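You operate a simulated robot arm through the tools that you are given. There is no shell and no other tool. Be economical: measure what you need, move in short steps, check, and stop when the job is done.

You are at the controls of a simulated two-armed robot. One attempt, no reset.

## Task
Fit the cream block the capacitor's label asks for, then set the discharge meter by the calibrator.
Fine: earth it to 0 V first, earth off after; hold the calibrator while pressing its button; trim the gain.
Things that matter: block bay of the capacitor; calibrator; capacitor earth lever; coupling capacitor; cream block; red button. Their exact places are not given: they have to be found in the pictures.

The check looks at the end state, three seconds after you hand in, the way a careful person would. Anything else that was tipped, shoved, dropped, spilled or broken makes it a failure.

## Robot
Two 7-joint arms with two-finger parallel grippers on one trunk, on a base that drives. Base frame: it is fixed to the floor where the robot stands at the start and does not move with it; the origin is under the middle of the robot, x ahead of it, y to its left, z up; the surface under the hand at the start is at about z = 900. Units: mm, rad, N and s.
The left shoulder is at the start at [50, 209, 1346], the right one opposite. With the tool pointing down near the work surface each hand reaches from about 100 to 880 mm from the robot's upright axis, wherever it stands, measured 20 degrees to its own side. Places, roughly: block bay of the capacitor [700, 100, 900]; capacitor earth lever [700, -100, 1000]; coupling capacitor [800, 0, 1200]; red button [500, -300, 1000]. Payload 4.4 kg a hand.
The TCP of each hand is the grasp point between the finger pads, 23 mm short of the fingertips. In the tool frame z runs along the fingers and y along their closing line. Largest opening 94 mm; finger width 38, thickness 10; the body of the gripper, 54 by 96 mm, starts 39 mm behind the TCP.
Orientation is that of the tool frame in the base frame, as [roll, pitch, yaw] about the fixed x, y, z axes, in that order (R = Rz(yaw) Ry(pitch) Rx(roll)). With the fingers straight down and closing along the base's y, the tool's x points along the base's -x, its y along +y and its z along -z.

## Interface
- The arms move only by the tool move_arm. It takes "left_commands", "right_commands" or both (then of equal length, played together; a hand with none holds still); each is a list of rows, each a list of 7 numbers: the turn, a rotation vector about the tool's x, y, z in rad, then the shift along the tool's x, y, z in m, then the closure in counts, from 0 (fully open) to 255 (shut). In form: [[wx, wy, wz, x, y, z, gripper], ...]. A call has 1 to 12 rows; each row shifts and turns the commanded pose from where the row before left it, along the tool's axes as they then stand. A row lasts 0.2 s, in which the tool goes at most 50 mm and 0.15 rad; a call with a longer step from one row to the next is refused whole, and so is a gripper value outside its range. A pose out of reach is approached as far as the arm can. The call stops where the force on the tool passes 50 N (or 10 N more than at its start, if that is more) or the arm is blocked; 0.2 s more then pass. The fingers move at their own pace (about 108 mm/s each) and stop on an object; they squeeze with about 22 N. The grip force told is the motor's: it shows also when the fingers shut on nothing. Time passes only in rows, and 0.2 s behind the last, so rows that do not move let the fingers close. It gives the time, the measured TCP pose, the force on the tool (base axes), the opening and the grip force at its end, in the units of the frame above (readings bear some noise), with the torque about the TCP (base axes, N m) and any sound that the robot's microphone picked up, and new pictures: "show" is both (left out), scene, wrist or none (wrist: the cameras of the hands that moved).
- Cameras (640 x 400 px; columns grow to the right, rows downward): "scene" is now at [152.5, -20.3, 1517.1]; the picture's right is [-0.23, -0.97, 0.00], its down [-0.57, 0.13, -0.81] and it looks along [0.79, -0.18, -0.58] (base axes); focal length 265 px, centre (320, 200). "left" rides on the left gripper at [86, -16, -75] in its tool frame; the picture's right is [0.18, 0.98, 0.00], its down [-0.58, 0.11, -0.81] and it looks along [-0.79, 0.15, 0.59] (tool axes); focal length 243 px, centre (320, 200). "right" rides on the right gripper at [86, 16, -74] in its tool frame; the picture's right is [-0.18, 0.98, 0.00], its down [-0.58, -0.11, -0.81] and it looks along [-0.79, -0.15, 0.59] (tool axes); focal length 243 px, centre (320, 200).
- slide_trunk(by): slides the trunk up (or, below 0, down) by that many mm; the arms and the scene camera ride with it, the base frame stays. It gives what a move gives, with no picture.
- drive_base(legs): drives the robot by 1 to 6 legs, each [ahead, left, turn to the left] in mm, mm and rad, along the robot's own axes; the way and the turn of a leg run together, so that a leg with both is an arc; at most 1500 mm and 3.142 rad a leg. The arms and the cameras ride along, it lands a little off, and it stops where it bumps. It gives what a move gives, and a new picture of the scene camera.
- head_to(pan, tilt): turns the head with the scene camera to pan (to the left, within 1.396 rad either way) and tilt (down, from -0.506 to 1.204), counted from straight ahead of the robot. It gives what a move gives, and a new picture of the scene camera.
- point_at(camera, pixels): for up to 12 pixels [column, row] of the newest picture of that camera ("zoom" is the newest enlarged one), the place [x, y, z] in the base frame of the surface seen there, good to about 2 mm. No time passes.
- enlarge(camera, box): a new picture of the part [left, top, right, bottom] of that camera's present view, enlarged. No time passes.
- sign_off(): hands the job in; it is judged then, once.

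Work in short steps. Measure before you move; look again where a grasp or a placing could have gone wrong, and mend it. You have 80 turns and 260 pictures in all, those below and enlarged ones among them. Open the grippers and draw the arms clear of the work before you hand the job in, unless the task says otherwise; then end with one line.

The tools are called as a command line: name --argument value ..., lists and objects as JSON in quotes. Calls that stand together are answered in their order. move_arm: Moves the arms, as the interface text tells. Its arguments: {"type":"object","properties":{"left_commands":{"type":"array"},"right_commands":{"type":"array"},"show":{"type":"string","enum":["both","scene","wrist","none"]}},"required":[]} The other tools are called the same way: slide_trunk (by) slides the trunk up or down; drive_base (legs) drives the base; head_to (pan, tilt) turns the head that bears the scene camera; point_at (camera, pixels) gives the place of the surface under pixels of a picture; enlarge (camera, box) takes an enlarged picture of a part of a camera's view; sign_off () hands the job in.

At the start:

```text
clock: 0.0
left_ee_pos: [644.7, 137.8, 1291.8]
left_orientation: [3.141, -0.002, 3.141]
left_wrist_force: [0.1, 0.9, -0.5]
left_ft_torque: [-0.01, -0.01, -0.02]
left_width: 93.9
left_gripper_force: 0.1
right_ee_pos: [448.2, -384.3, 1317.1]
right_orientation: [3.141, -0.002, 3.141]
right_wrist_force: [0.5, 0.0, 0.6]
right_ft_torque: [0.05, -0.01, 0.01]
right_width: 94.3
right_gripper_force: 0.0
trunk travel left (down, up): [-425.0, 138.0]
robot x, y, heading: [-0.9, 2.6, -0.001]
head pan, tilt: [-0.227, 0.62]
```

scene: 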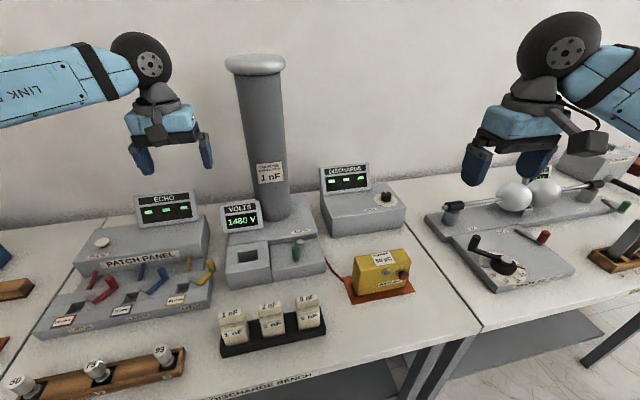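
right: 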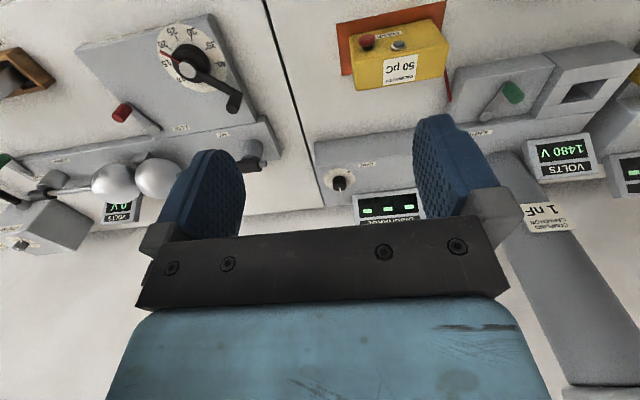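
left: 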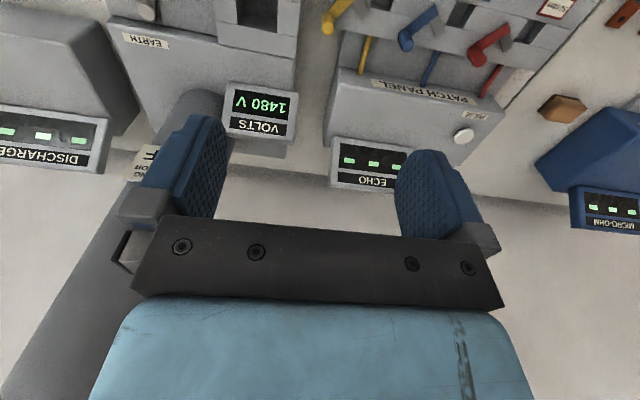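

The scene shows the capacitor (label near 270,172), bay (248,250), earth lever (297,250), the cream blocks (230-310,320), and the calibrator (380,272). I enlarge the parts to read the labels.

enlarge --camera "scene" --box '[200, 140, 340, 290]'

enlarge --camera "scene" --box '[310, 150, 440, 310]'

enlarge --camera "scene" --box '[205, 280, 345, 370]'

point_at --camera "scene" --pixels '[[248, 255], [297, 245], [294, 258], [233, 322], [272, 317], [309, 310], [376, 272], [404, 274], [386, 197], [346, 300], [230, 245], [265, 240]]'

```text
2.67 times, centred on (270, 215) of scene
```

zoom: 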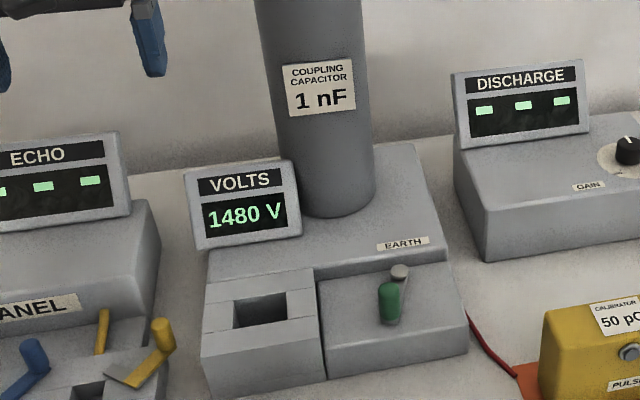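

```text
2.50 times, centred on (375, 230) of scene
```

zoom: 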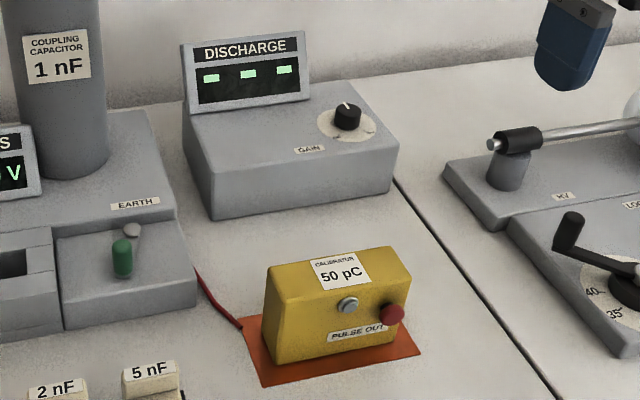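

```text
4.44 times, centred on (275, 325) of scene
```

zoom: 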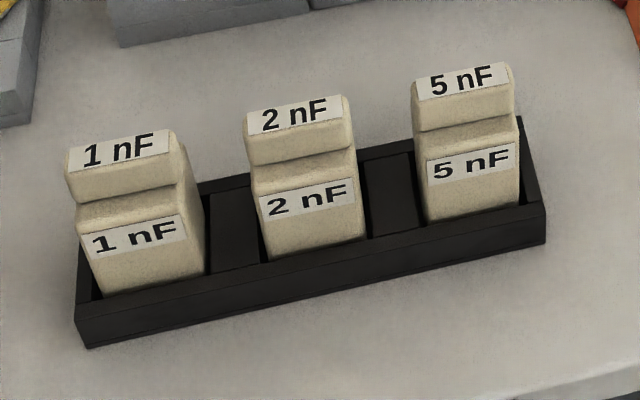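

```text
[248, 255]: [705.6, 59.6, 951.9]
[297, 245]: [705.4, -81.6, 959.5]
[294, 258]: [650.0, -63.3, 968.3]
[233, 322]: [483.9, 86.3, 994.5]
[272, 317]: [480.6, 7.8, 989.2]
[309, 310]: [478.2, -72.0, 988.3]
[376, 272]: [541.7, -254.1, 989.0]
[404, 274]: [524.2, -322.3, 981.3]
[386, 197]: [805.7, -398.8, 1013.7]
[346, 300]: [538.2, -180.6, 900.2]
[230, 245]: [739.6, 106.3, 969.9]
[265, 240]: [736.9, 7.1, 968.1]
```

The capacitor label reads 1 nF, so the left-hand block is the one wanted. I look closer at the lever, bay and blocks.

enlarge --camera "scene" --box '[268, 225, 332, 280]'

point_at --camera "zoom" --pixels '[[290, 120], [290, 165], [265, 200], [265, 260], [265, 330], [240, 300], [290, 300], [330, 300], [200, 300], [290, 60], [310, 200], [470, 300]]'

enlarge --camera "scene" --box '[215, 235, 285, 290]'

enlarge --camera "left" --box '[100, 0, 360, 160]'

enlarge --camera "right" --box '[340, 0, 640, 190]'

```text
7.27 times, centred on (300, 252) of scene
```

zoom: 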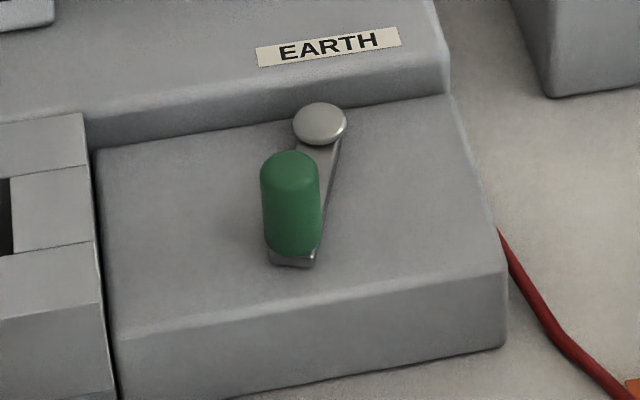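

```text
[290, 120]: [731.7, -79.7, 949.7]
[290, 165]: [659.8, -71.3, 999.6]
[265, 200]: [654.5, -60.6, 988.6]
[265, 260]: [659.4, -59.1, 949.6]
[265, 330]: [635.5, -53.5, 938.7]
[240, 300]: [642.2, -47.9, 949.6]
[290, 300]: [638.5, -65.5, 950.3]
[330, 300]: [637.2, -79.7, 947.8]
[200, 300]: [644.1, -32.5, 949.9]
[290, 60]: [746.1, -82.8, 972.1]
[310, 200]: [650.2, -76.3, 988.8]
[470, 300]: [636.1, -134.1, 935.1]
```

```text
7.27 times, centred on (250, 262) of scene
```

zoom: 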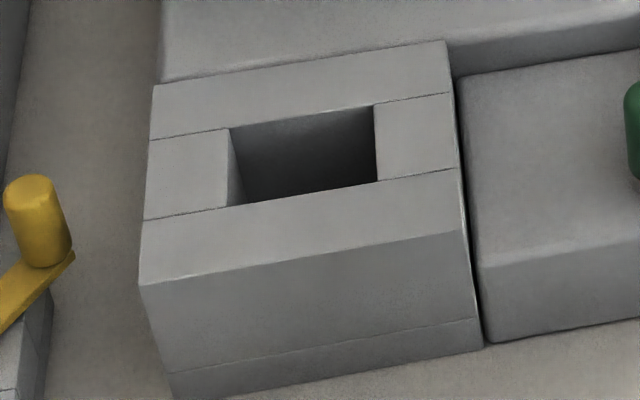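

```text
2.46 times, centred on (230, 80) of left
```

zoom: 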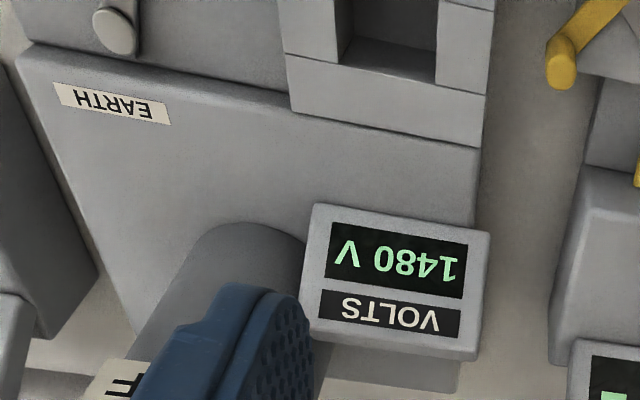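

```text
2.11 times, centred on (490, 95) of right
```

zoom: 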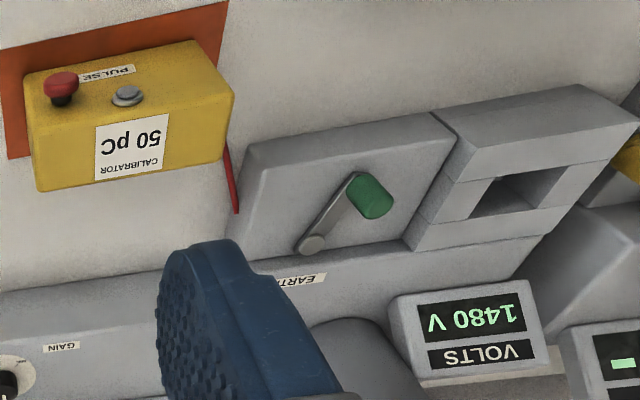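

The lever turns about a vertical pivot near (720,-88); its green handle stands at about (657,-68), z 950–1000. I bring the right hand over the handle with fingers partly open to straddle it.

move_arm --right_commands '[[0, 0, 0, -0.0209, 0.0316, 0.0217, 140], [0, 0, 0, -0.0209, 0.0316, 0.0217, 140], [0, 0, 0, -0.0209, 0.0316, 0.0217, 140], [0, 0, 0, -0.0209, 0.0316, 0.0217, 140], [0, 0, 0, -0.0209, 0.0316, 0.0217, 140], [0, 0, 0, -0.0209, 0.0316, 0.0217, 140], [0, 0, 0, -0.0209, 0.0316, 0.0217, 140], [0, 0, 0, -0.0209, 0.0316, 0.0217, 140], [0, 0, 0, -0.0209, 0.0316, 0.0217, 140], [0, 0, 0, -0.0209, 0.0316, 0.0217, 140], [0, 0, 0, 0, 0, 0, 140]]'

```text
clock: 2.4
left_ee_pos: [644.9, 138.6, 1292.1]
left_orientation: [3.141, 0.001, -3.141]
left_wrist_force: [-0.5, -0.9, 0.2]
left_ft_torque: [0.0, -0.04, 0.0]
left_width: 94.1
left_gripper_force: 0.0
right_ee_pos: [658.9, -68.7, 1099.8]
right_orientation: [-3.141, 0.002, -3.141]
right_wrist_force: [-0.1, 0.1, -0.1]
right_ft_torque: [-0.02, -0.02, -0.03]
right_width: 42.5
right_gripper_force: 0.1
trunk travel left (down, up): [-425.0, 138.0]
robot x, y, heading: [-1.0, 1.2, 0.004]
head pan, tilt: [-0.227, 0.62]
```

scene: 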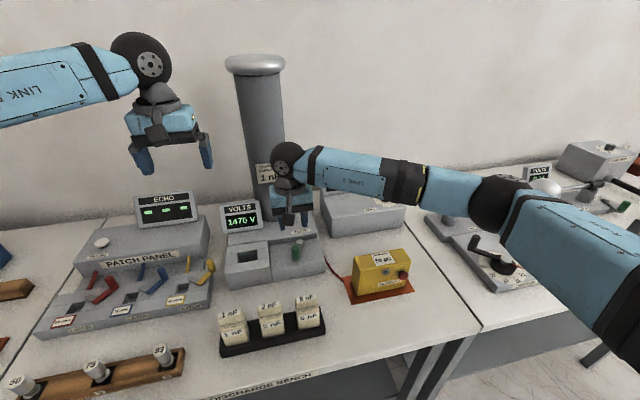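
right: 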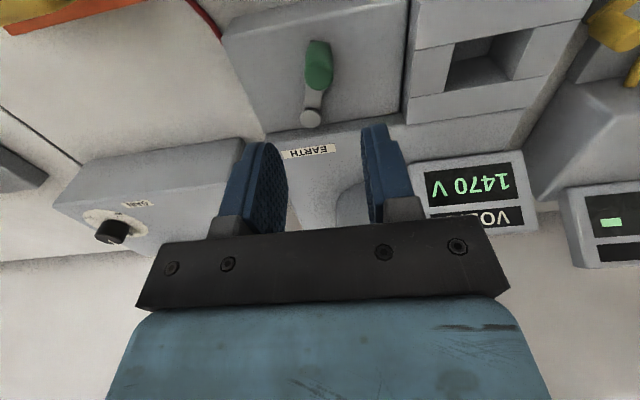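

The handle is visible at (318,65) in the right camera; I check its place before descending.

point_at --camera "right" --pixels '[[318, 48], [318, 70], [305, 62], [331, 62], [311, 118], [290, 60], [400, 60], [455, 60]]'

```text
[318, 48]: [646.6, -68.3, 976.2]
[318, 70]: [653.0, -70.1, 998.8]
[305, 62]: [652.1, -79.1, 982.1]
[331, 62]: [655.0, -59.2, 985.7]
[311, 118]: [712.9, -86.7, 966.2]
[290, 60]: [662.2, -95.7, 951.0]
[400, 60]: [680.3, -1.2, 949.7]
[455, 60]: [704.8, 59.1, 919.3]
```

Handle centre is about (656,-69), 20 mm thick. I descend with the fingers straddling it to TCP z≈988.

move_arm --right_commands '[[0, 0, 0, 0.0005, 0, 0.04, 140], [0, 0, 0, 0.0005, 0, 0.04, 140], [0, 0, 0, 0.001, 0, 0.032, 140], [0, 0, 0, 0, 0, 0, 140]]'

```text
clock: 3.4
left_ee_pos: [644.8, 138.3, 1291.8]
left_orientation: [3.141, -0.001, 3.141]
left_wrist_force: [-0.2, 0.1, -0.4]
left_ft_torque: [0.01, -0.02, 0.0]
left_width: 94.3
left_gripper_force: 0.0
right_ee_pos: [655.6, -66.7, 986.5]
right_orientation: [-3.141, -0.001, 3.14]
right_wrist_force: [-0.3, 0.4, 0.1]
right_ft_torque: [0.01, -0.01, -0.02]
right_width: 42.3
right_gripper_force: 0.0
trunk travel left (down, up): [-425.0, 138.0]
robot x, y, heading: [-1.8, 1.4, 0.008]
head pan, tilt: [-0.227, 0.62]
```

scene: 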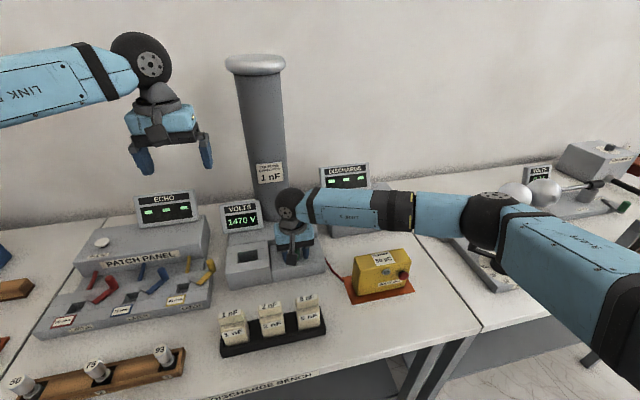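
right: 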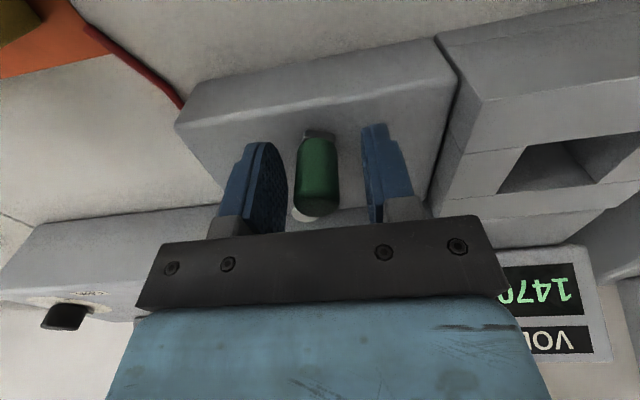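

The fingers straddle the handle at (318,170). I swing it toward -y along its arc in small steps.

move_arm --right_commands '[[0, 0, 0, 0, -0.012, 0, 140], [0, 0, 0, 0, -0.012, 0, 140], [0, 0, 0, 0, -0.012, 0, 140], [0, 0, 0, -0.001, -0.012, 0, 140], [0, 0, 0, -0.003, -0.012, 0, 140], [0, 0, 0, 0, 0, 0, 140], [0, 0, 0, 0, 0, 0, 140]]'

```text
clock: 5.0
left_ee_pos: [644.6, 141.4, 1290.7]
left_orientation: [-3.14, 0.0, -3.139]
left_wrist_force: [-0.2, -0.1, 0.1]
left_ft_torque: [-0.01, 0.04, -0.03]
left_width: 94.0
left_gripper_force: 0.0
right_ee_pos: [657.9, -124.1, 987.0]
right_orientation: [3.141, -0.001, -3.138]
right_wrist_force: [-7.2, 20.8, -4.2]
right_ft_torque: [0.23, 0.11, 0.17]
right_width: 51.2
right_gripper_force: 10.4
trunk travel left (down, up): [-425.0, 138.0]
robot x, y, heading: [-1.6, -1.7, -0.003]
head pan, tilt: [-0.227, 0.62]
```

scene: 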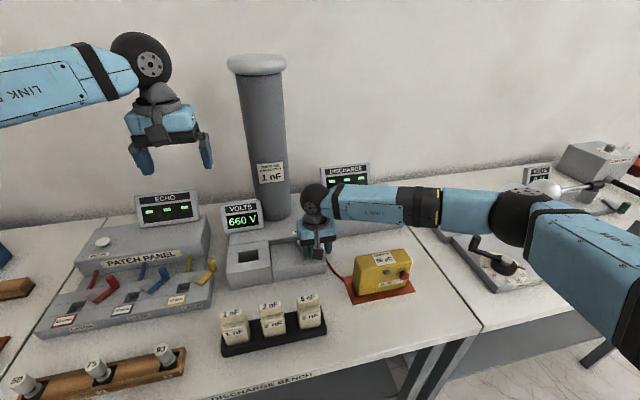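
right: 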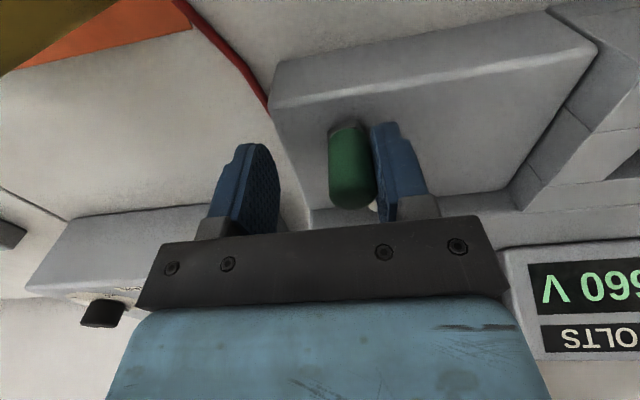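

The voltage has dropped to 660 V: the direction is right. I hold still and see whether it drops to 0.

move_arm --right_commands '[[0, 0, 0, 0, 0, 0, 140], [0, 0, 0, 0, 0, 0, 140], [0, 0, 0, 0, 0, 0, 140], [0, 0, 0, 0, 0, 0, 140], [0, 0, 0, 0, 0, 0, 140], [0, 0, 0, 0, 0, 0, 140], [0, 0, 0, 0, 0, 0, 140], [0, 0, 0, 0, 0, 0, 140], [0, 0, 0, 0, 0, 0, 140], [0, 0, 0, 0, 0, 0, 140]]'

enlarge --camera "scene" --box '[210, 190, 340, 290]'

```text
clock: 7.2
left_ee_pos: [645.2, 140.7, 1292.6]
left_orientation: [-3.137, 0.0, 3.14]
left_wrist_force: [-0.5, -0.5, 0.2]
left_ft_torque: [0.0, -0.02, 0.01]
left_width: 94.0
left_gripper_force: 0.0
right_ee_pos: [657.3, -124.3, 988.9]
right_orientation: [-3.141, 0.001, 3.141]
right_wrist_force: [-8.0, 24.2, -2.8]
right_ft_torque: [0.3, 0.13, 0.23]
right_width: 53.1
right_gripper_force: 12.1
trunk travel left (down, up): [-425.0, 138.0]
robot x, y, heading: [-2.4, 2.2, 0.0]
head pan, tilt: [-0.227, 0.62]
```

scene: 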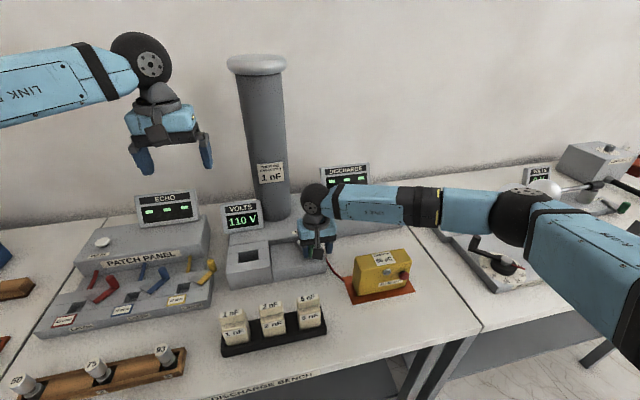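
right: 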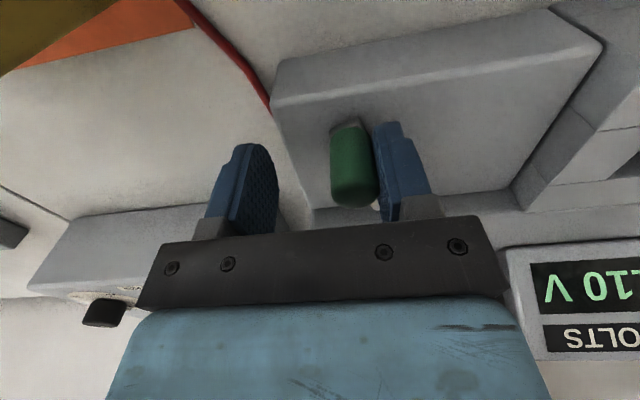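

```text
4.00 times, centred on (275, 240) of scene
```

zoom: 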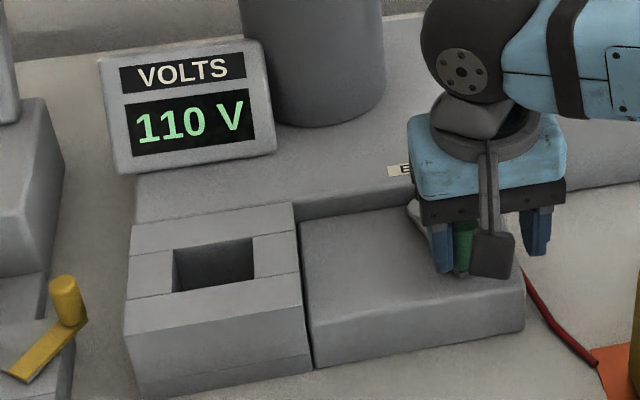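

110 V and falling with the lever at its stop. I ease off the handle and lift the right hand clear, and measure the 1 nF block.

move_arm --right_commands '[[0, 0, 0, 0, 0.009, 0, 140], [0, 0, 0, 0, 0, 0, 140], [0, 0, 0, 0, 0, -0.04, 140], [0, 0, 0, 0, 0, -0.05, 140], [0, 0, 0, 0.02, -0.04, -0.02, 140], [0, 0, 0, 0.02, -0.045, 0, 140], [0, 0, 0, 0.02, -0.045, 0, 140], [0, 0, 0, 0.02, -0.045, 0, 140], [0, 0, 0, 0.02, -0.045, 0, 140], [0, 0, 0, 0, 0, 0, 140]]' --show "scene"

enlarge --camera "scene" --box '[210, 195, 340, 285]'

enlarge --camera "scene" --box '[210, 290, 270, 360]'

```text
clock: 9.4
left_ee_pos: [645.4, 140.7, 1292.8]
left_orientation: [-3.14, -0.003, -3.14]
left_wrist_force: [0.6, -0.3, 0.3]
left_ft_torque: [-0.04, 0.01, -0.02]
left_width: 94.2
left_gripper_force: 0.1
right_ee_pos: [558.9, -337.3, 1096.8]
right_orientation: [-3.141, 0.0, 3.141]
right_wrist_force: [-0.4, -0.5, -0.1]
right_ft_torque: [-0.01, 0.01, -0.01]
right_width: 42.3
right_gripper_force: 0.1
trunk travel left (down, up): [-425.0, 138.0]
robot x, y, heading: [0.1, 1.2, -0.001]
head pan, tilt: [-0.227, 0.62]
```

scene: 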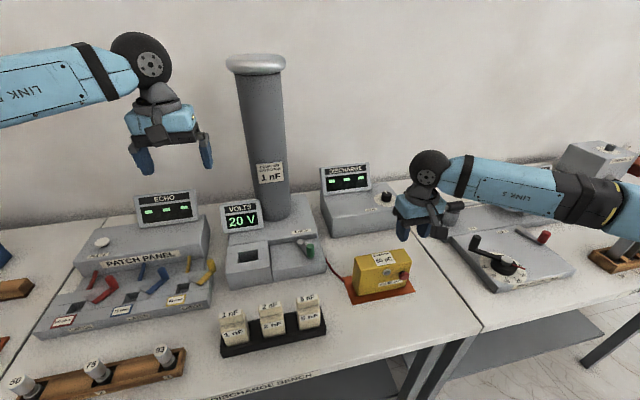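

```text
4.44 times, centred on (275, 240) of scene
```

zoom: 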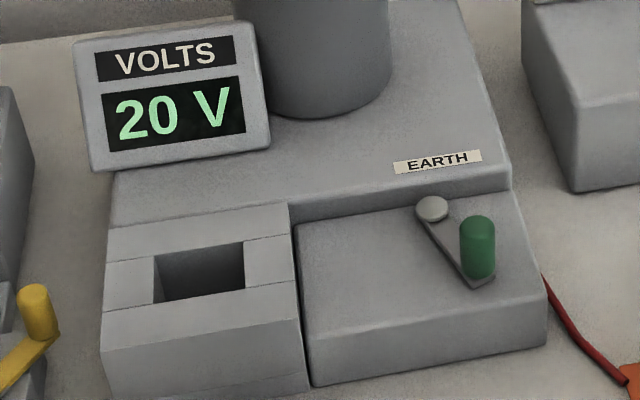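

```text
5.71 times, centred on (240, 325) of scene
```

zoom: 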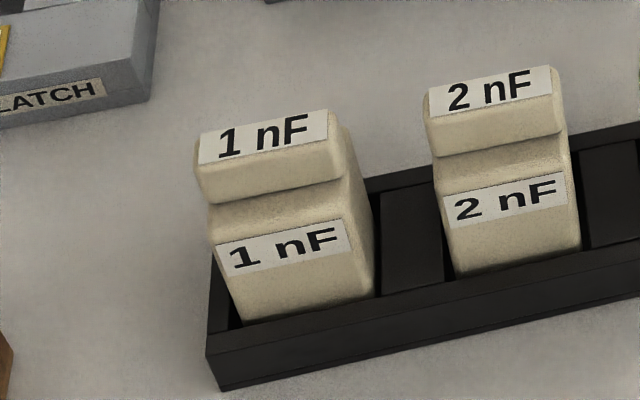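

Lever stayed at the earth side, 20 V and falling. Now I measure the 1 nF block corners and the bay opening.

point_at --camera "zoom" --pixels '[[205, 145], [330, 115], [340, 140], [205, 180], [335, 165], [225, 220], [345, 195], [340, 280], [245, 300], [370, 220], [300, 360], [360, 195]]'

enlarge --camera "scene" --box '[215, 235, 285, 290]'

point_at --camera "zoom" --pixels '[[222, 150], [226, 200], [378, 115], [382, 170], [300, 112], [300, 200], [300, 150], [300, 180], [340, 140], [225, 175], [380, 145], [300, 230]]'

```text
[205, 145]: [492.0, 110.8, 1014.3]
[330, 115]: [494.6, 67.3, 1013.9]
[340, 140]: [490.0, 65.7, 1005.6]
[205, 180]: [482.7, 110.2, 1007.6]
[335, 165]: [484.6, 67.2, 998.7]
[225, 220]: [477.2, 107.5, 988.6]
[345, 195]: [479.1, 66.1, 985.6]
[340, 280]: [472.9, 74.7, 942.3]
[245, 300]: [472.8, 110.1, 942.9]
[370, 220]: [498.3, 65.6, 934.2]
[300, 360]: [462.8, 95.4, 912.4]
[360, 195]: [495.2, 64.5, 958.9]
```

```text
7.27 times, centred on (250, 262) of scene
```

zoom: 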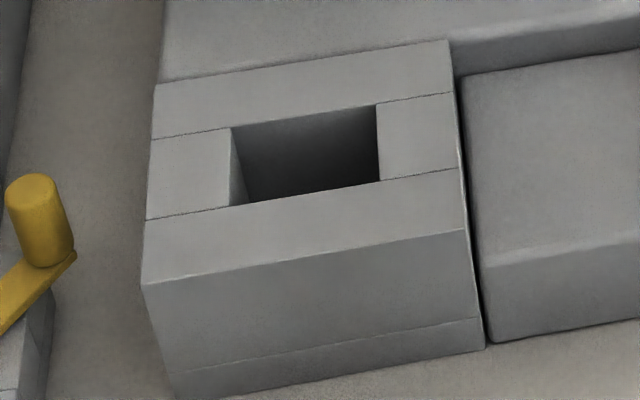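

```text
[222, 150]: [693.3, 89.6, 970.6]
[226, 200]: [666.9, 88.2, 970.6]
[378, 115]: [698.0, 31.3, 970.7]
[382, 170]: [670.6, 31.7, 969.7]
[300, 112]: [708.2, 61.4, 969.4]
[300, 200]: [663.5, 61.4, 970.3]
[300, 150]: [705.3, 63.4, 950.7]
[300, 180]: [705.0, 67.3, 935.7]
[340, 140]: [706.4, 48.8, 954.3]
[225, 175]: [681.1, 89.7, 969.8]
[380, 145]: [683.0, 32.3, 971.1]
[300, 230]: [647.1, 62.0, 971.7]
```

Bay opening ≈ x 668–706, y 32–86, top z 970. Block 1 nF spans y 66–110, top z 1014. I bring the left hand above the block for a closer view.

move_arm --left_commands '[[0, 0, 0, 0.031, -0.0105, 0.022, 0], [0, 0, 0, 0.031, -0.0105, 0.022, 0], [0, 0, 0, 0.031, -0.0105, 0.022, 0], [0, 0, 0, 0.031, -0.0105, 0.022, 0], [0, 0, 0, 0.031, -0.0105, 0.022, 0], [0, 0, 0, 0, 0, 0, 0]]'

enlarge --camera "left" --box '[200, 0, 420, 140]'

```text
clock: 10.8
left_ee_pos: [490.8, 86.0, 1182.8]
left_orientation: [3.141, 0.001, 3.141]
left_wrist_force: [-0.2, 0.8, -0.3]
left_ft_torque: [0.0, 0.04, 0.01]
left_width: 94.0
left_gripper_force: 0.0
right_ee_pos: [559.9, -338.2, 1097.0]
right_orientation: [-3.141, 0.001, 3.141]
right_wrist_force: [-0.4, 0.6, -0.2]
right_ft_torque: [0.01, -0.02, 0.0]
right_width: 42.4
right_gripper_force: 0.0
trunk travel left (down, up): [-425.0, 138.0]
robot x, y, heading: [1.0, 0.9, 0.001]
head pan, tilt: [-0.227, 0.62]
```

scene: 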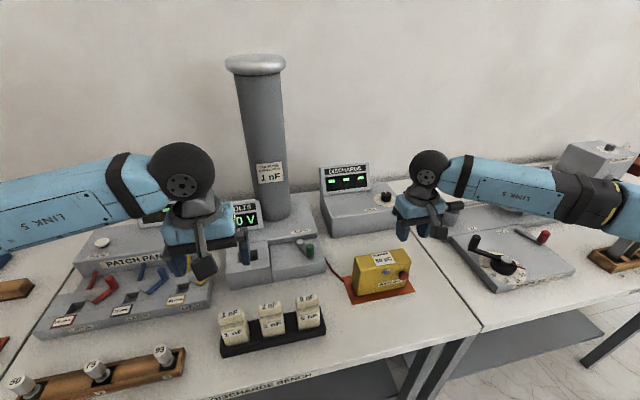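
left: 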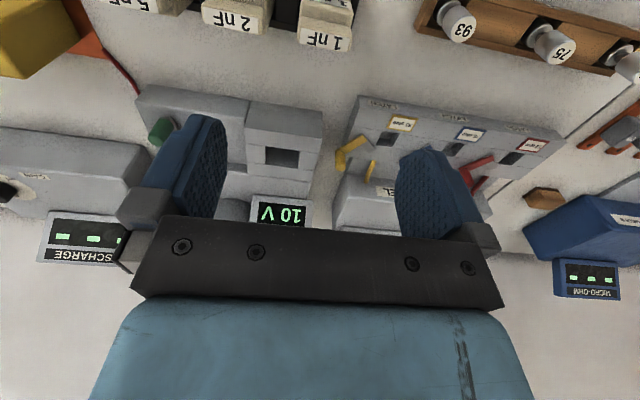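

```text
2.86 times, centred on (310, 70) of left
```

zoom: 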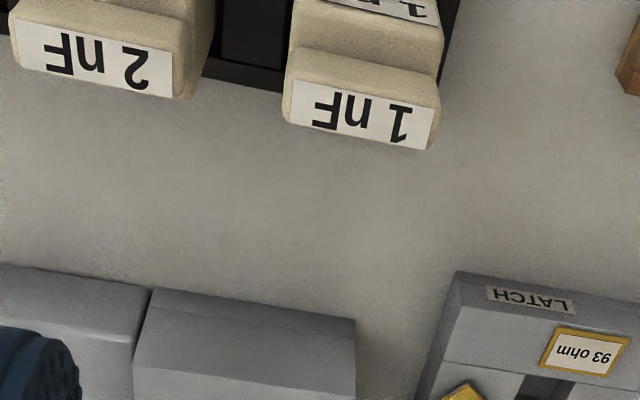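

The view shows the handle's top label at zoom (360,115); I measure the handle extents.

point_at --camera "zoom" --pixels '[[296, 85], [437, 100], [290, 118], [428, 143], [360, 105], [360, 128], [360, 70], [365, 30], [300, 20], [438, 45], [255, 40], [450, 20]]'

```text
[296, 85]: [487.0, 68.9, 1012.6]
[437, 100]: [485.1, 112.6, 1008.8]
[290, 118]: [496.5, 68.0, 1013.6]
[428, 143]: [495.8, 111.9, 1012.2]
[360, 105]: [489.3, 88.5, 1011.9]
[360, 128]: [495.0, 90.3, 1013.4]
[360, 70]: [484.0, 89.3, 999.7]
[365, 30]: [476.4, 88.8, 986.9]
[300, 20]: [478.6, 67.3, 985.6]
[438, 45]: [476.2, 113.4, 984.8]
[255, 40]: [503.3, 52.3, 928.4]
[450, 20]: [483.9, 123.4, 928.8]
```

Handle centre ≈ (491,89.5), z 987–1013, 45 mm wide in y. I pre-close to ~70 mm to clear the 2 nF block and descend to z 1002.

move_arm --left_commands '[[0, 0, 0, 0, 0.0035, 0.03, 65], [0, 0, 0, 0, 0, 0.045, 65], [0, 0, 0, 0, 0, 0.045, 65], [0, 0, 0, 0, 0, 0.04, 65], [0, 0, 0, 0, 0, 0.02, 65], [0, 0, 0, 0, 0, 0, 65]]'

```text
clock: 12.2
left_ee_pos: [490.1, 89.9, 1001.3]
left_orientation: [-3.14, 0.002, -3.14]
left_wrist_force: [0.5, 0.2, 0.4]
left_ft_torque: [0.03, 0.01, 0.02]
left_width: 70.2
left_gripper_force: 0.1
right_ee_pos: [558.5, -337.6, 1095.6]
right_orientation: [-3.139, 0.0, -3.141]
right_wrist_force: [-0.3, -0.3, 0.7]
right_ft_torque: [-0.01, -0.01, 0.01]
right_width: 42.1
right_gripper_force: 0.1
trunk travel left (down, up): [-425.0, 138.0]
robot x, y, heading: [0.0, 2.0, -0.001]
head pan, tilt: [-0.227, 0.62]
```

scene: 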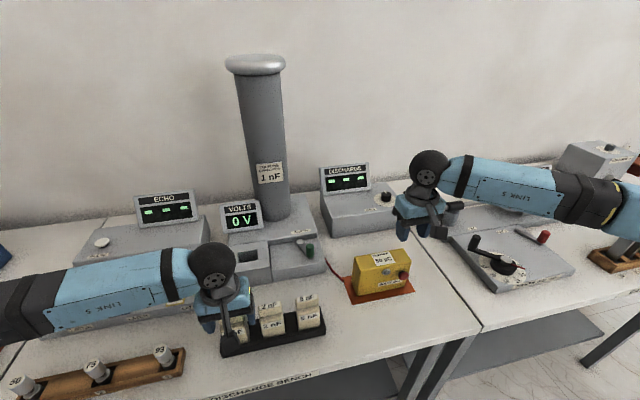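
left: 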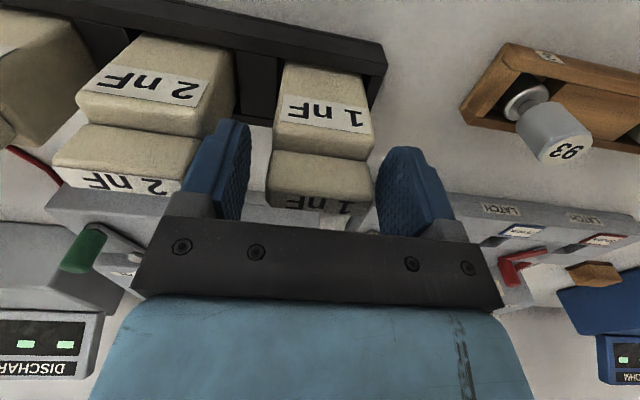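

VOLTS is now 0 V, and the fingers straddle the 1 nF handle. I close and lift it 100 mm.

move_arm --left_commands '[[0, 0, 0, 0, 0, 0, 255], [0, 0, 0, 0, 0, 0, 255], [0, 0, 0, 0, 0, 0, 255], [0, 0, 0, 0, 0, -0.02, 255], [0, 0, 0, 0, 0, -0.04, 255], [0, 0, 0, 0, 0, -0.04, 255], [0, 0, 0, 0, 0, -0.035, 255], [0, 0, 0, 0, 0, 0, 255]]'

enlarge --camera "scene" --box '[190, 220, 330, 360]'

```text
clock: 14.0
left_ee_pos: [490.1, 89.6, 1137.3]
left_orientation: [-3.141, 0.0, -3.14]
left_wrist_force: [0.0, -0.4, -1.2]
left_ft_torque: [-0.01, 0.02, -0.01]
left_width: 49.6
left_gripper_force: 22.7
right_ee_pos: [559.2, -337.9, 1096.3]
right_orientation: [-3.14, 0.0, -3.141]
right_wrist_force: [0.1, 0.8, -0.1]
right_ft_torque: [0.0, -0.01, -0.01]
right_width: 42.3
right_gripper_force: 0.2
trunk travel left (down, up): [-425.0, 138.0]
robot x, y, heading: [-0.3, -1.8, 0.004]
head pan, tilt: [-0.227, 0.62]
```

scene: 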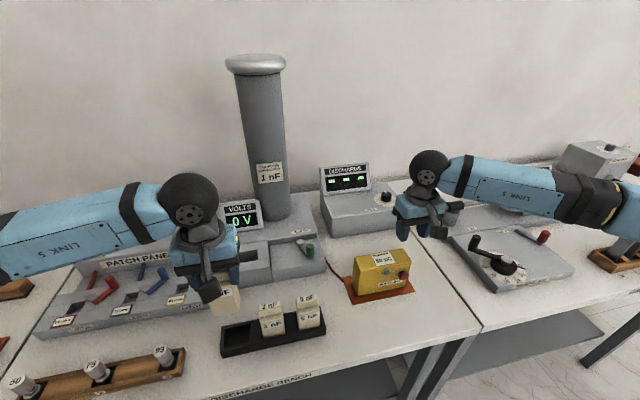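
left: 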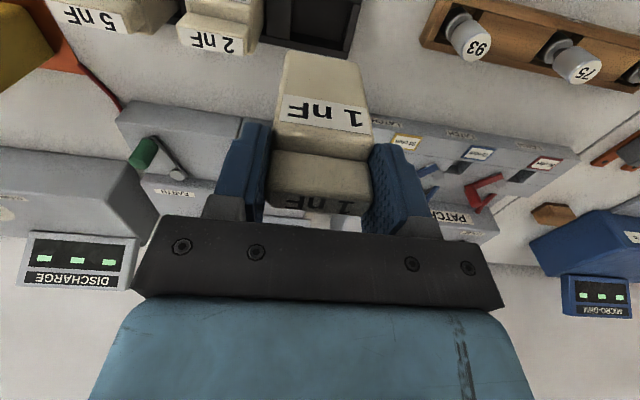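

```text
2.86 times, centred on (260, 290) of scene
```

zoom: 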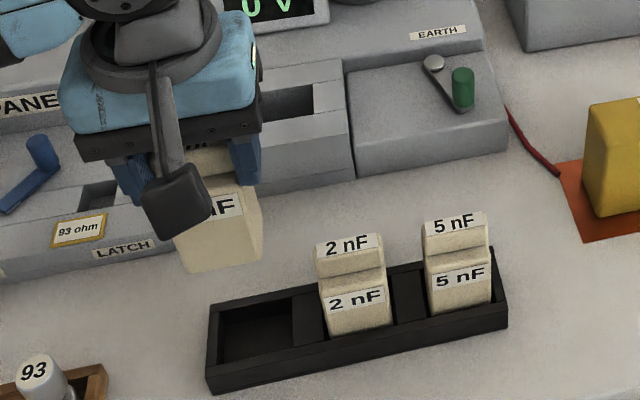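

The block is held (49.6 mm). I measure its present edges and re-measure the bay's far/near edges.

point_at --camera "zoom" --pixels '[[188, 268], [240, 262], [255, 255], [262, 235], [237, 255], [225, 350], [260, 340], [258, 210]]'

point_at --camera "left" --pixels '[[282, 60], [358, 66], [275, 135], [370, 150], [320, 52], [320, 100]]'

```text
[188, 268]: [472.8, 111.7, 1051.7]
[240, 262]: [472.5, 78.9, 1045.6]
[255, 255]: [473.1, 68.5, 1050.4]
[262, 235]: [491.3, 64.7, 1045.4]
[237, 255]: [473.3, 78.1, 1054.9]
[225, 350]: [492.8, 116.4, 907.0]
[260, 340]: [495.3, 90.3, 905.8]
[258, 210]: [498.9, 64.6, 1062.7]
```

```text
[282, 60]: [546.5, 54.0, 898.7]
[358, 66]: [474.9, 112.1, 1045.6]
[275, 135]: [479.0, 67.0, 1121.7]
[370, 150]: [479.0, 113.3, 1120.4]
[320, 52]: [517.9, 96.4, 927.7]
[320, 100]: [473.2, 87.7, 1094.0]
```

Block bottom is ~95 mm below the TCP and centred in hand. I check where the VOLTS box stands relative to the hand's path, then move above the bay.

point_at --camera "scene" --pixels '[[245, 203], [252, 203], [258, 225], [248, 222], [225, 207], [270, 205]]'

move_arm --left_commands '[[0, 0, 0, -0.039, -0.006, -0.002, 255], [0, 0, 0, -0.039, -0.006, -0.002, 255], [0, 0, 0, -0.039, -0.006, -0.002, 255], [0, 0, 0, -0.039, -0.006, -0.002, 255], [0, 0, 0, -0.039, -0.006, -0.002, 255], [0, 0, 0, 0, 0, 0, 255], [0, 0, 0, 0, 0, 0, 255]]'

enlarge --camera "scene" --box '[200, 170, 310, 290]'

enlarge --camera "left" --box '[220, 0, 420, 220]'

```text
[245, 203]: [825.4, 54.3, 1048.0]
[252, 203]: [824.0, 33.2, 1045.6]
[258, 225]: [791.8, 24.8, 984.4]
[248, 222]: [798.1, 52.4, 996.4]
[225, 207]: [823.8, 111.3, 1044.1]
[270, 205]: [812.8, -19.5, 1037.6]
```

```text
clock: 15.6
left_ee_pos: [685.5, 58.5, 1146.6]
left_orientation: [-3.142, 0.001, -3.141]
left_wrist_force: [0.8, 0.3, -1.1]
left_ft_torque: [0.0, 0.01, 0.02]
left_width: 49.9
left_gripper_force: 22.3
right_ee_pos: [558.6, -339.0, 1096.3]
right_orientation: [-3.141, 0.002, -3.141]
right_wrist_force: [0.1, -0.6, 0.0]
right_ft_torque: [0.0, -0.02, -0.01]
right_width: 42.2
right_gripper_force: 0.0
trunk travel left (down, up): [-425.0, 138.0]
robot x, y, heading: [1.8, -0.4, 0.003]
head pan, tilt: [-0.227, 0.62]
```

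scene: 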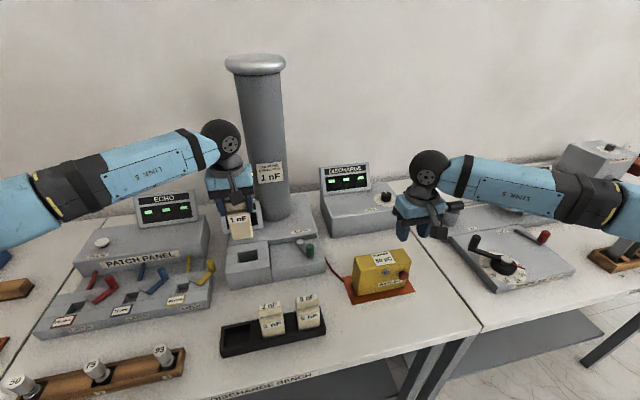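
left: 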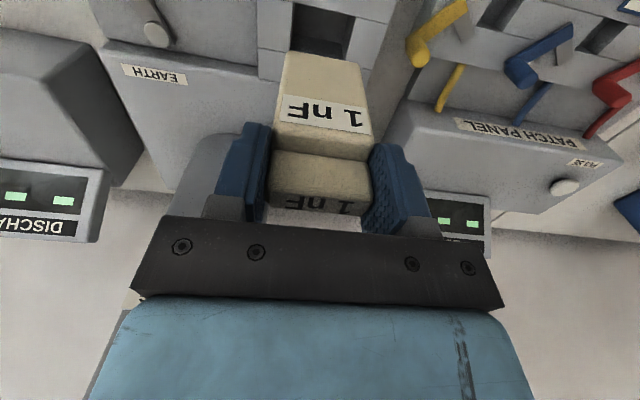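

```text
3.33 times, centred on (255, 230) of scene
```

zoom: 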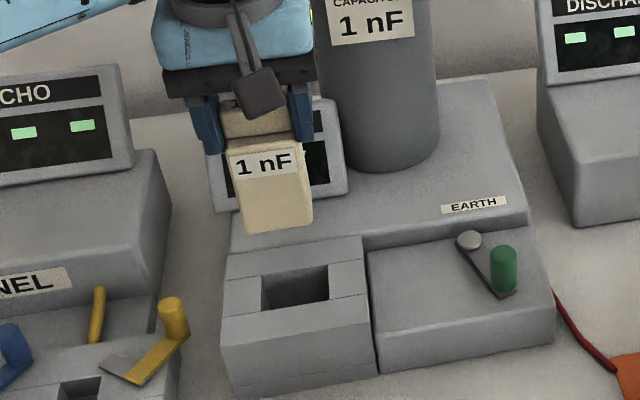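

```text
1.82 times, centred on (320, 110) of left
```

zoom: 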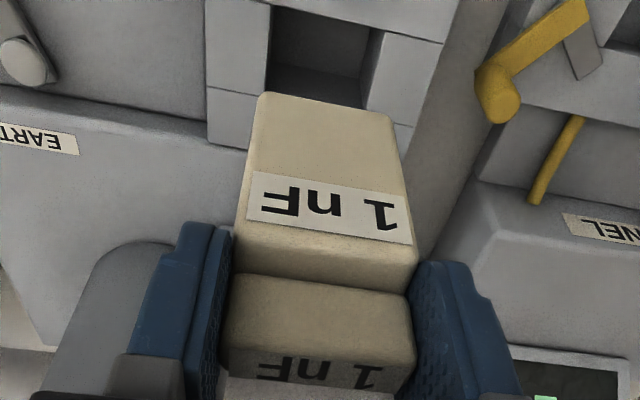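

VOLTS box is clear (x≥790). I measure the bay edges again from both views to fix the centre.

point_at --camera "zoom" --pixels '[[268, 30], [272, 30], [262, 30], [372, 45], [385, 40], [330, 8], [330, 2], [320, 60], [250, 110], [400, 130]]'

enlarge --camera "scene" --box '[222, 235, 282, 275]'

```text
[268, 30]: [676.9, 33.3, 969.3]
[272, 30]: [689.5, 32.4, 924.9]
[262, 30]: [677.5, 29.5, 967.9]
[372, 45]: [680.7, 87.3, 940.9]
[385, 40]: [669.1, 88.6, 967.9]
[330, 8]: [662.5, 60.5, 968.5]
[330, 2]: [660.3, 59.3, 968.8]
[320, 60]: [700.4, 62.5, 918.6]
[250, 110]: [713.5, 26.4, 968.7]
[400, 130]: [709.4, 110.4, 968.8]
```

```text
10.00 times, centred on (252, 255) of scene
```

zoom: 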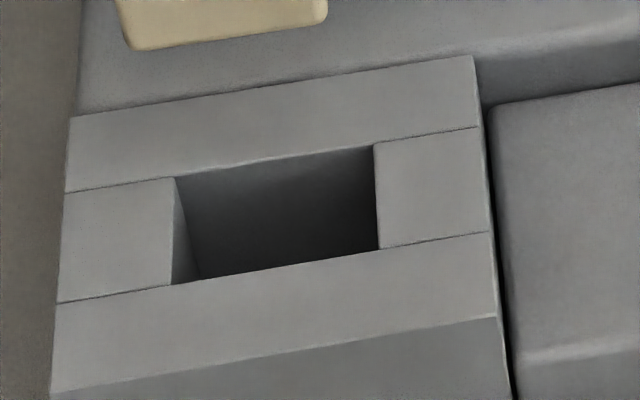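

point_at --camera "zoom" --pixels '[[170, 200], [168, 265], [379, 155], [383, 230], [270, 155], [320, 146], [270, 272], [320, 262], [270, 200], [320, 200], [179, 230], [220, 265]]'

```text
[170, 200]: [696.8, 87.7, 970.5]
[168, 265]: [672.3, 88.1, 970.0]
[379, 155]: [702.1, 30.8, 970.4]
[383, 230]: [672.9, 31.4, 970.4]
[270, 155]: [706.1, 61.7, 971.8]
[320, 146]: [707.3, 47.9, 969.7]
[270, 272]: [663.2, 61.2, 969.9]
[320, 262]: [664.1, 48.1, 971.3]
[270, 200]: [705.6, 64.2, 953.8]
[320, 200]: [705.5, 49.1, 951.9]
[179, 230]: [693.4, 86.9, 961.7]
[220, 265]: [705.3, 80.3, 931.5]
```

Bay: x 664.5–705.5, y 31.8–87, floor z 919. I adjust +1 mm in y, −1 mm in x, and lower to just above the opening to verify.

move_arm --left_commands '[[0, 0, 0, 0.001, 0.001, 0.03, 255], [0, 0, 0, 0, 0, 0.03, 255], [0, 0, 0, 0, 0, 0.01, 255], [0, 0, 0, 0, 0, 0, 255]]'

enlarge --camera "scene" --box '[215, 215, 290, 275]'

enlarge --camera "left" --box '[220, 0, 420, 160]'

```text
clock: 16.6
left_ee_pos: [683.9, 60.8, 1077.3]
left_orientation: [-3.142, 0.001, -3.141]
left_wrist_force: [-0.3, 0.6, -1.1]
left_ft_torque: [0.02, 0.0, 0.01]
left_width: 49.7
left_gripper_force: 22.2
right_ee_pos: [559.8, -337.1, 1095.5]
right_orientation: [3.142, -0.002, 3.141]
right_wrist_force: [-0.1, 0.0, -0.6]
right_ft_torque: [0.03, 0.0, -0.02]
right_width: 42.4
right_gripper_force: 0.0
trunk travel left (down, up): [-425.0, 138.0]
robot x, y, heading: [-3.8, -1.7, 0.001]
head pan, tilt: [-0.227, 0.62]
```

scene: 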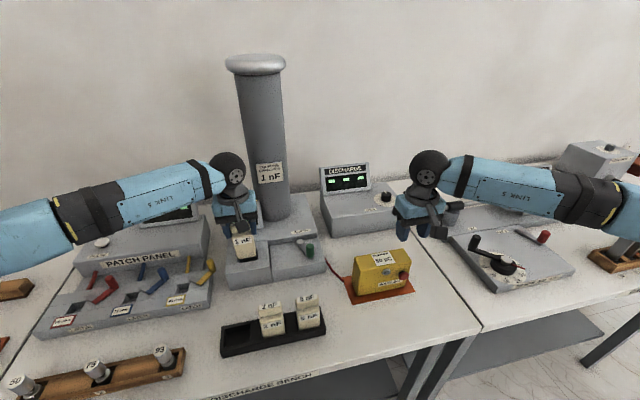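
left: 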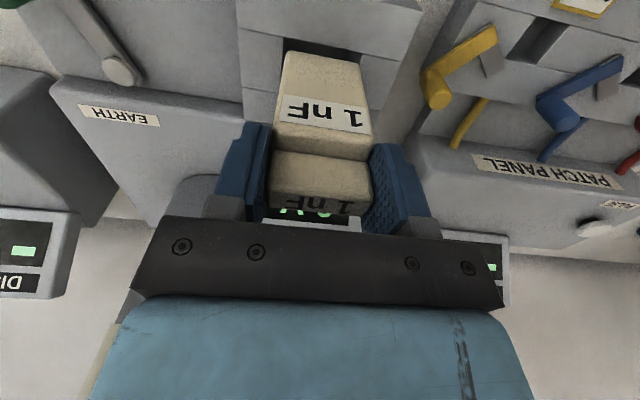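

```text
6.67 times, centred on (252, 245) of scene
```

zoom: 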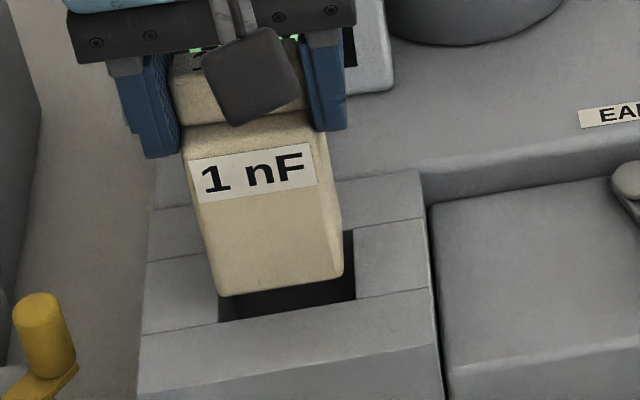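

```text
2.50 times, centred on (320, 80) of left
```

zoom: 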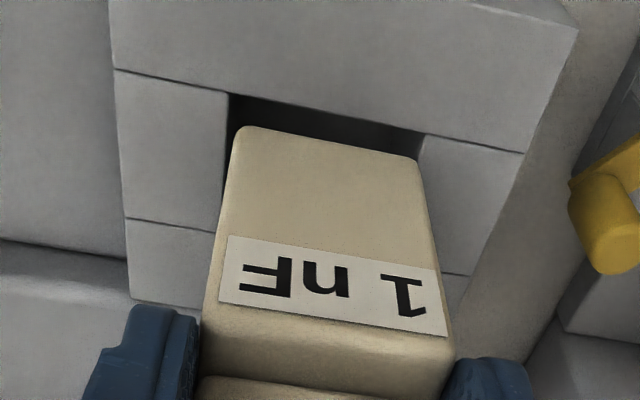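

Block is just over the opening. I measure the block's bottom corners in this view to confirm alignment.

point_at --camera "zoom" --pixels '[[240, 140], [412, 168], [325, 150], [225, 110], [422, 145], [235, 160], [417, 185]]'

```text
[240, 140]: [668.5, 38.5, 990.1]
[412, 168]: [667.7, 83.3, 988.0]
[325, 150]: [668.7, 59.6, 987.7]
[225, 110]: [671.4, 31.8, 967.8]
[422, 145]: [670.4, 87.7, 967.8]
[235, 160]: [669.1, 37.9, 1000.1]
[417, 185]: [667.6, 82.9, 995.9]
```

Block is ~1 mm too far in +y and +x; I correct and lower it slowly into the bay.

move_arm --left_commands '[[0, 0, 0, 0.001, -0.001, 0.01, 255], [0, 0, 0, 0, 0, 0.01, 255], [0, 0, 0, 0, 0, 0.01, 255], [0, 0, 0, 0, 0, 0.01, 255], [0, 0, 0, 0, 0, 0.01, 255], [0, 0, 0, 0, 0, 0.008, 255], [0, 0, 0, 0, 0, 0, 255]]'

enlarge --camera "scene" --box '[215, 215, 290, 275]'

```text
clock: 18.2
left_ee_pos: [683.7, 60.9, 1018.5]
left_orientation: [-3.141, 0.0, -3.14]
left_wrist_force: [-0.4, 0.2, -1.6]
left_ft_torque: [0.02, -0.01, 0.0]
left_width: 49.7
left_gripper_force: 21.8
right_ee_pos: [558.5, -337.9, 1096.4]
right_orientation: [-3.142, 0.0, 3.141]
right_wrist_force: [0.5, 0.7, -0.3]
right_ft_torque: [0.02, 0.0, 0.03]
right_width: 42.3
right_gripper_force: 0.0
trunk travel left (down, up): [-425.0, 138.0]
robot x, y, heading: [1.2, -3.2, 0.002]
head pan, tilt: [-0.227, 0.62]
```

scene: 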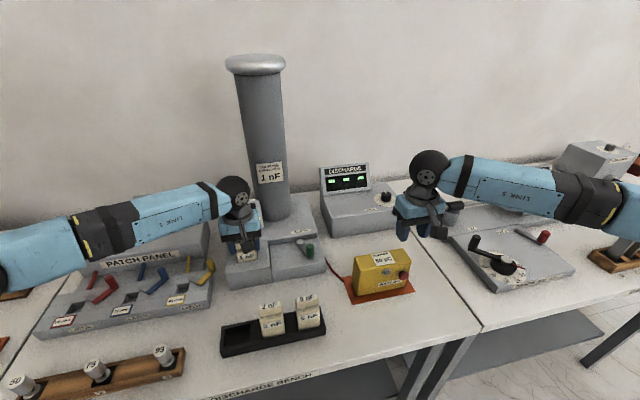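
left: 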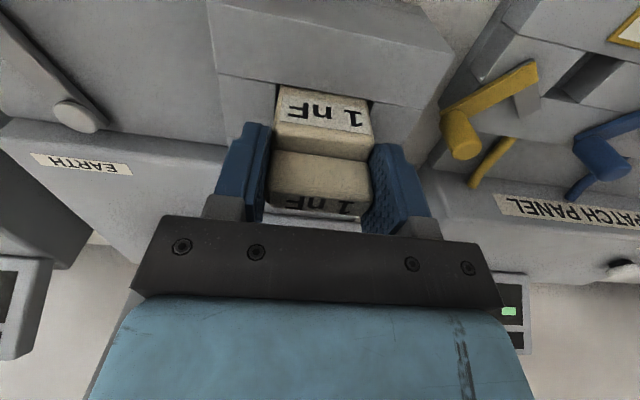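

```text
6.67 times, centred on (252, 245) of scene
```

zoom: 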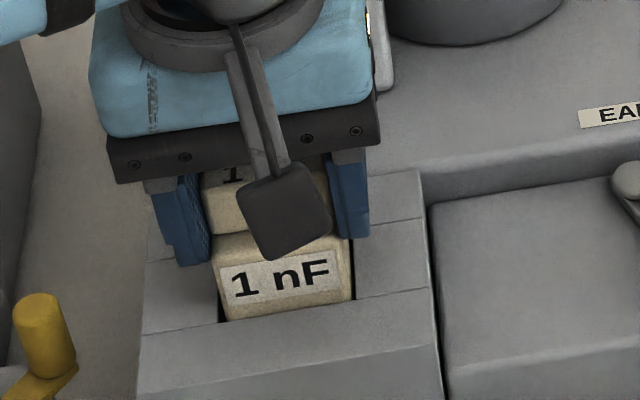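

The block went in freely. I lower the last few mm until it touches the floor.

move_arm --left_commands '[[0, 0, 0, 0, 0, 0.003, 255], [0, 0, 0, 0, 0, 0.003, 255], [0, 0, 0, 0, 0, 0.003, 255], [0, 0, 0, 0, 0, 0.002, 255], [0, 0, 0, 0, 0, 0, 255]]'

enlarge --camera "scene" --box '[215, 215, 290, 275]'

```text
clock: 19.4
left_ee_pos: [680.8, 60.0, 1008.1]
left_orientation: [-3.141, 0.001, 3.14]
left_wrist_force: [-1.2, 1.2, 13.6]
left_ft_torque: [-0.03, -0.03, -0.08]
left_width: 49.9
left_gripper_force: 22.1
right_ee_pos: [556.2, -338.0, 1097.2]
right_orientation: [-3.141, 0.003, -3.141]
right_wrist_force: [0.0, 0.2, -0.6]
right_ft_torque: [-0.04, -0.02, 0.0]
right_width: 42.6
right_gripper_force: 0.0
trunk travel left (down, up): [-425.0, 138.0]
robot x, y, heading: [0.8, -1.1, -0.0]
head pan, tilt: [-0.227, 0.62]
```

scene: 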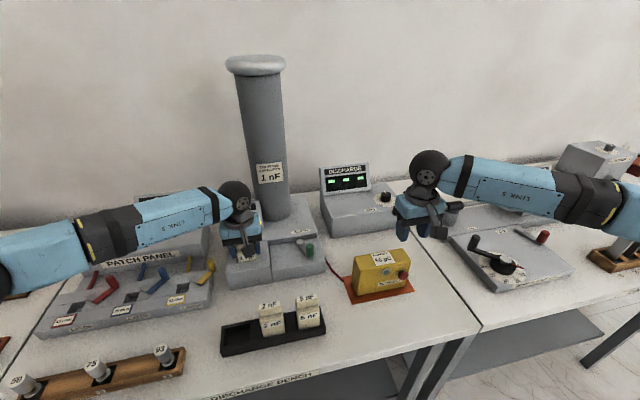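
left: 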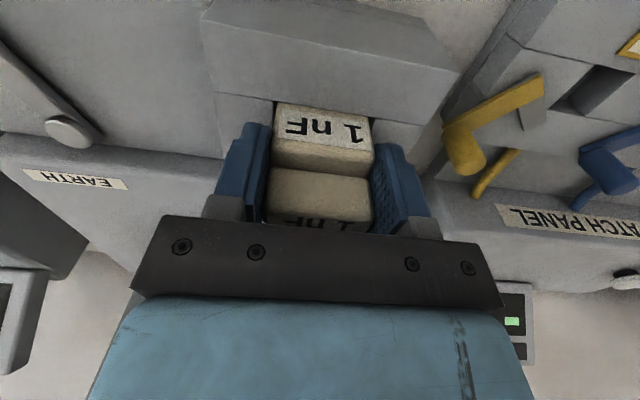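

```text
6.67 times, centred on (252, 245) of scene
```

zoom: 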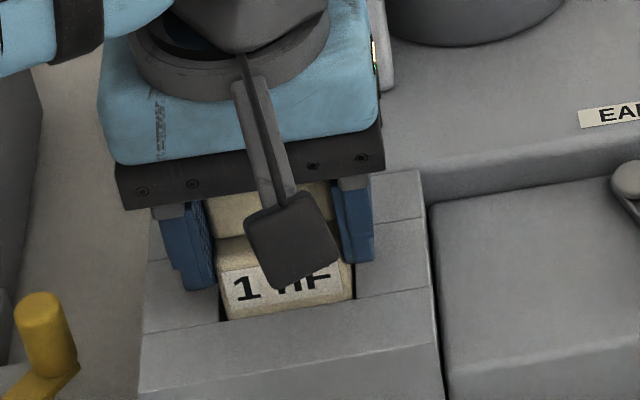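

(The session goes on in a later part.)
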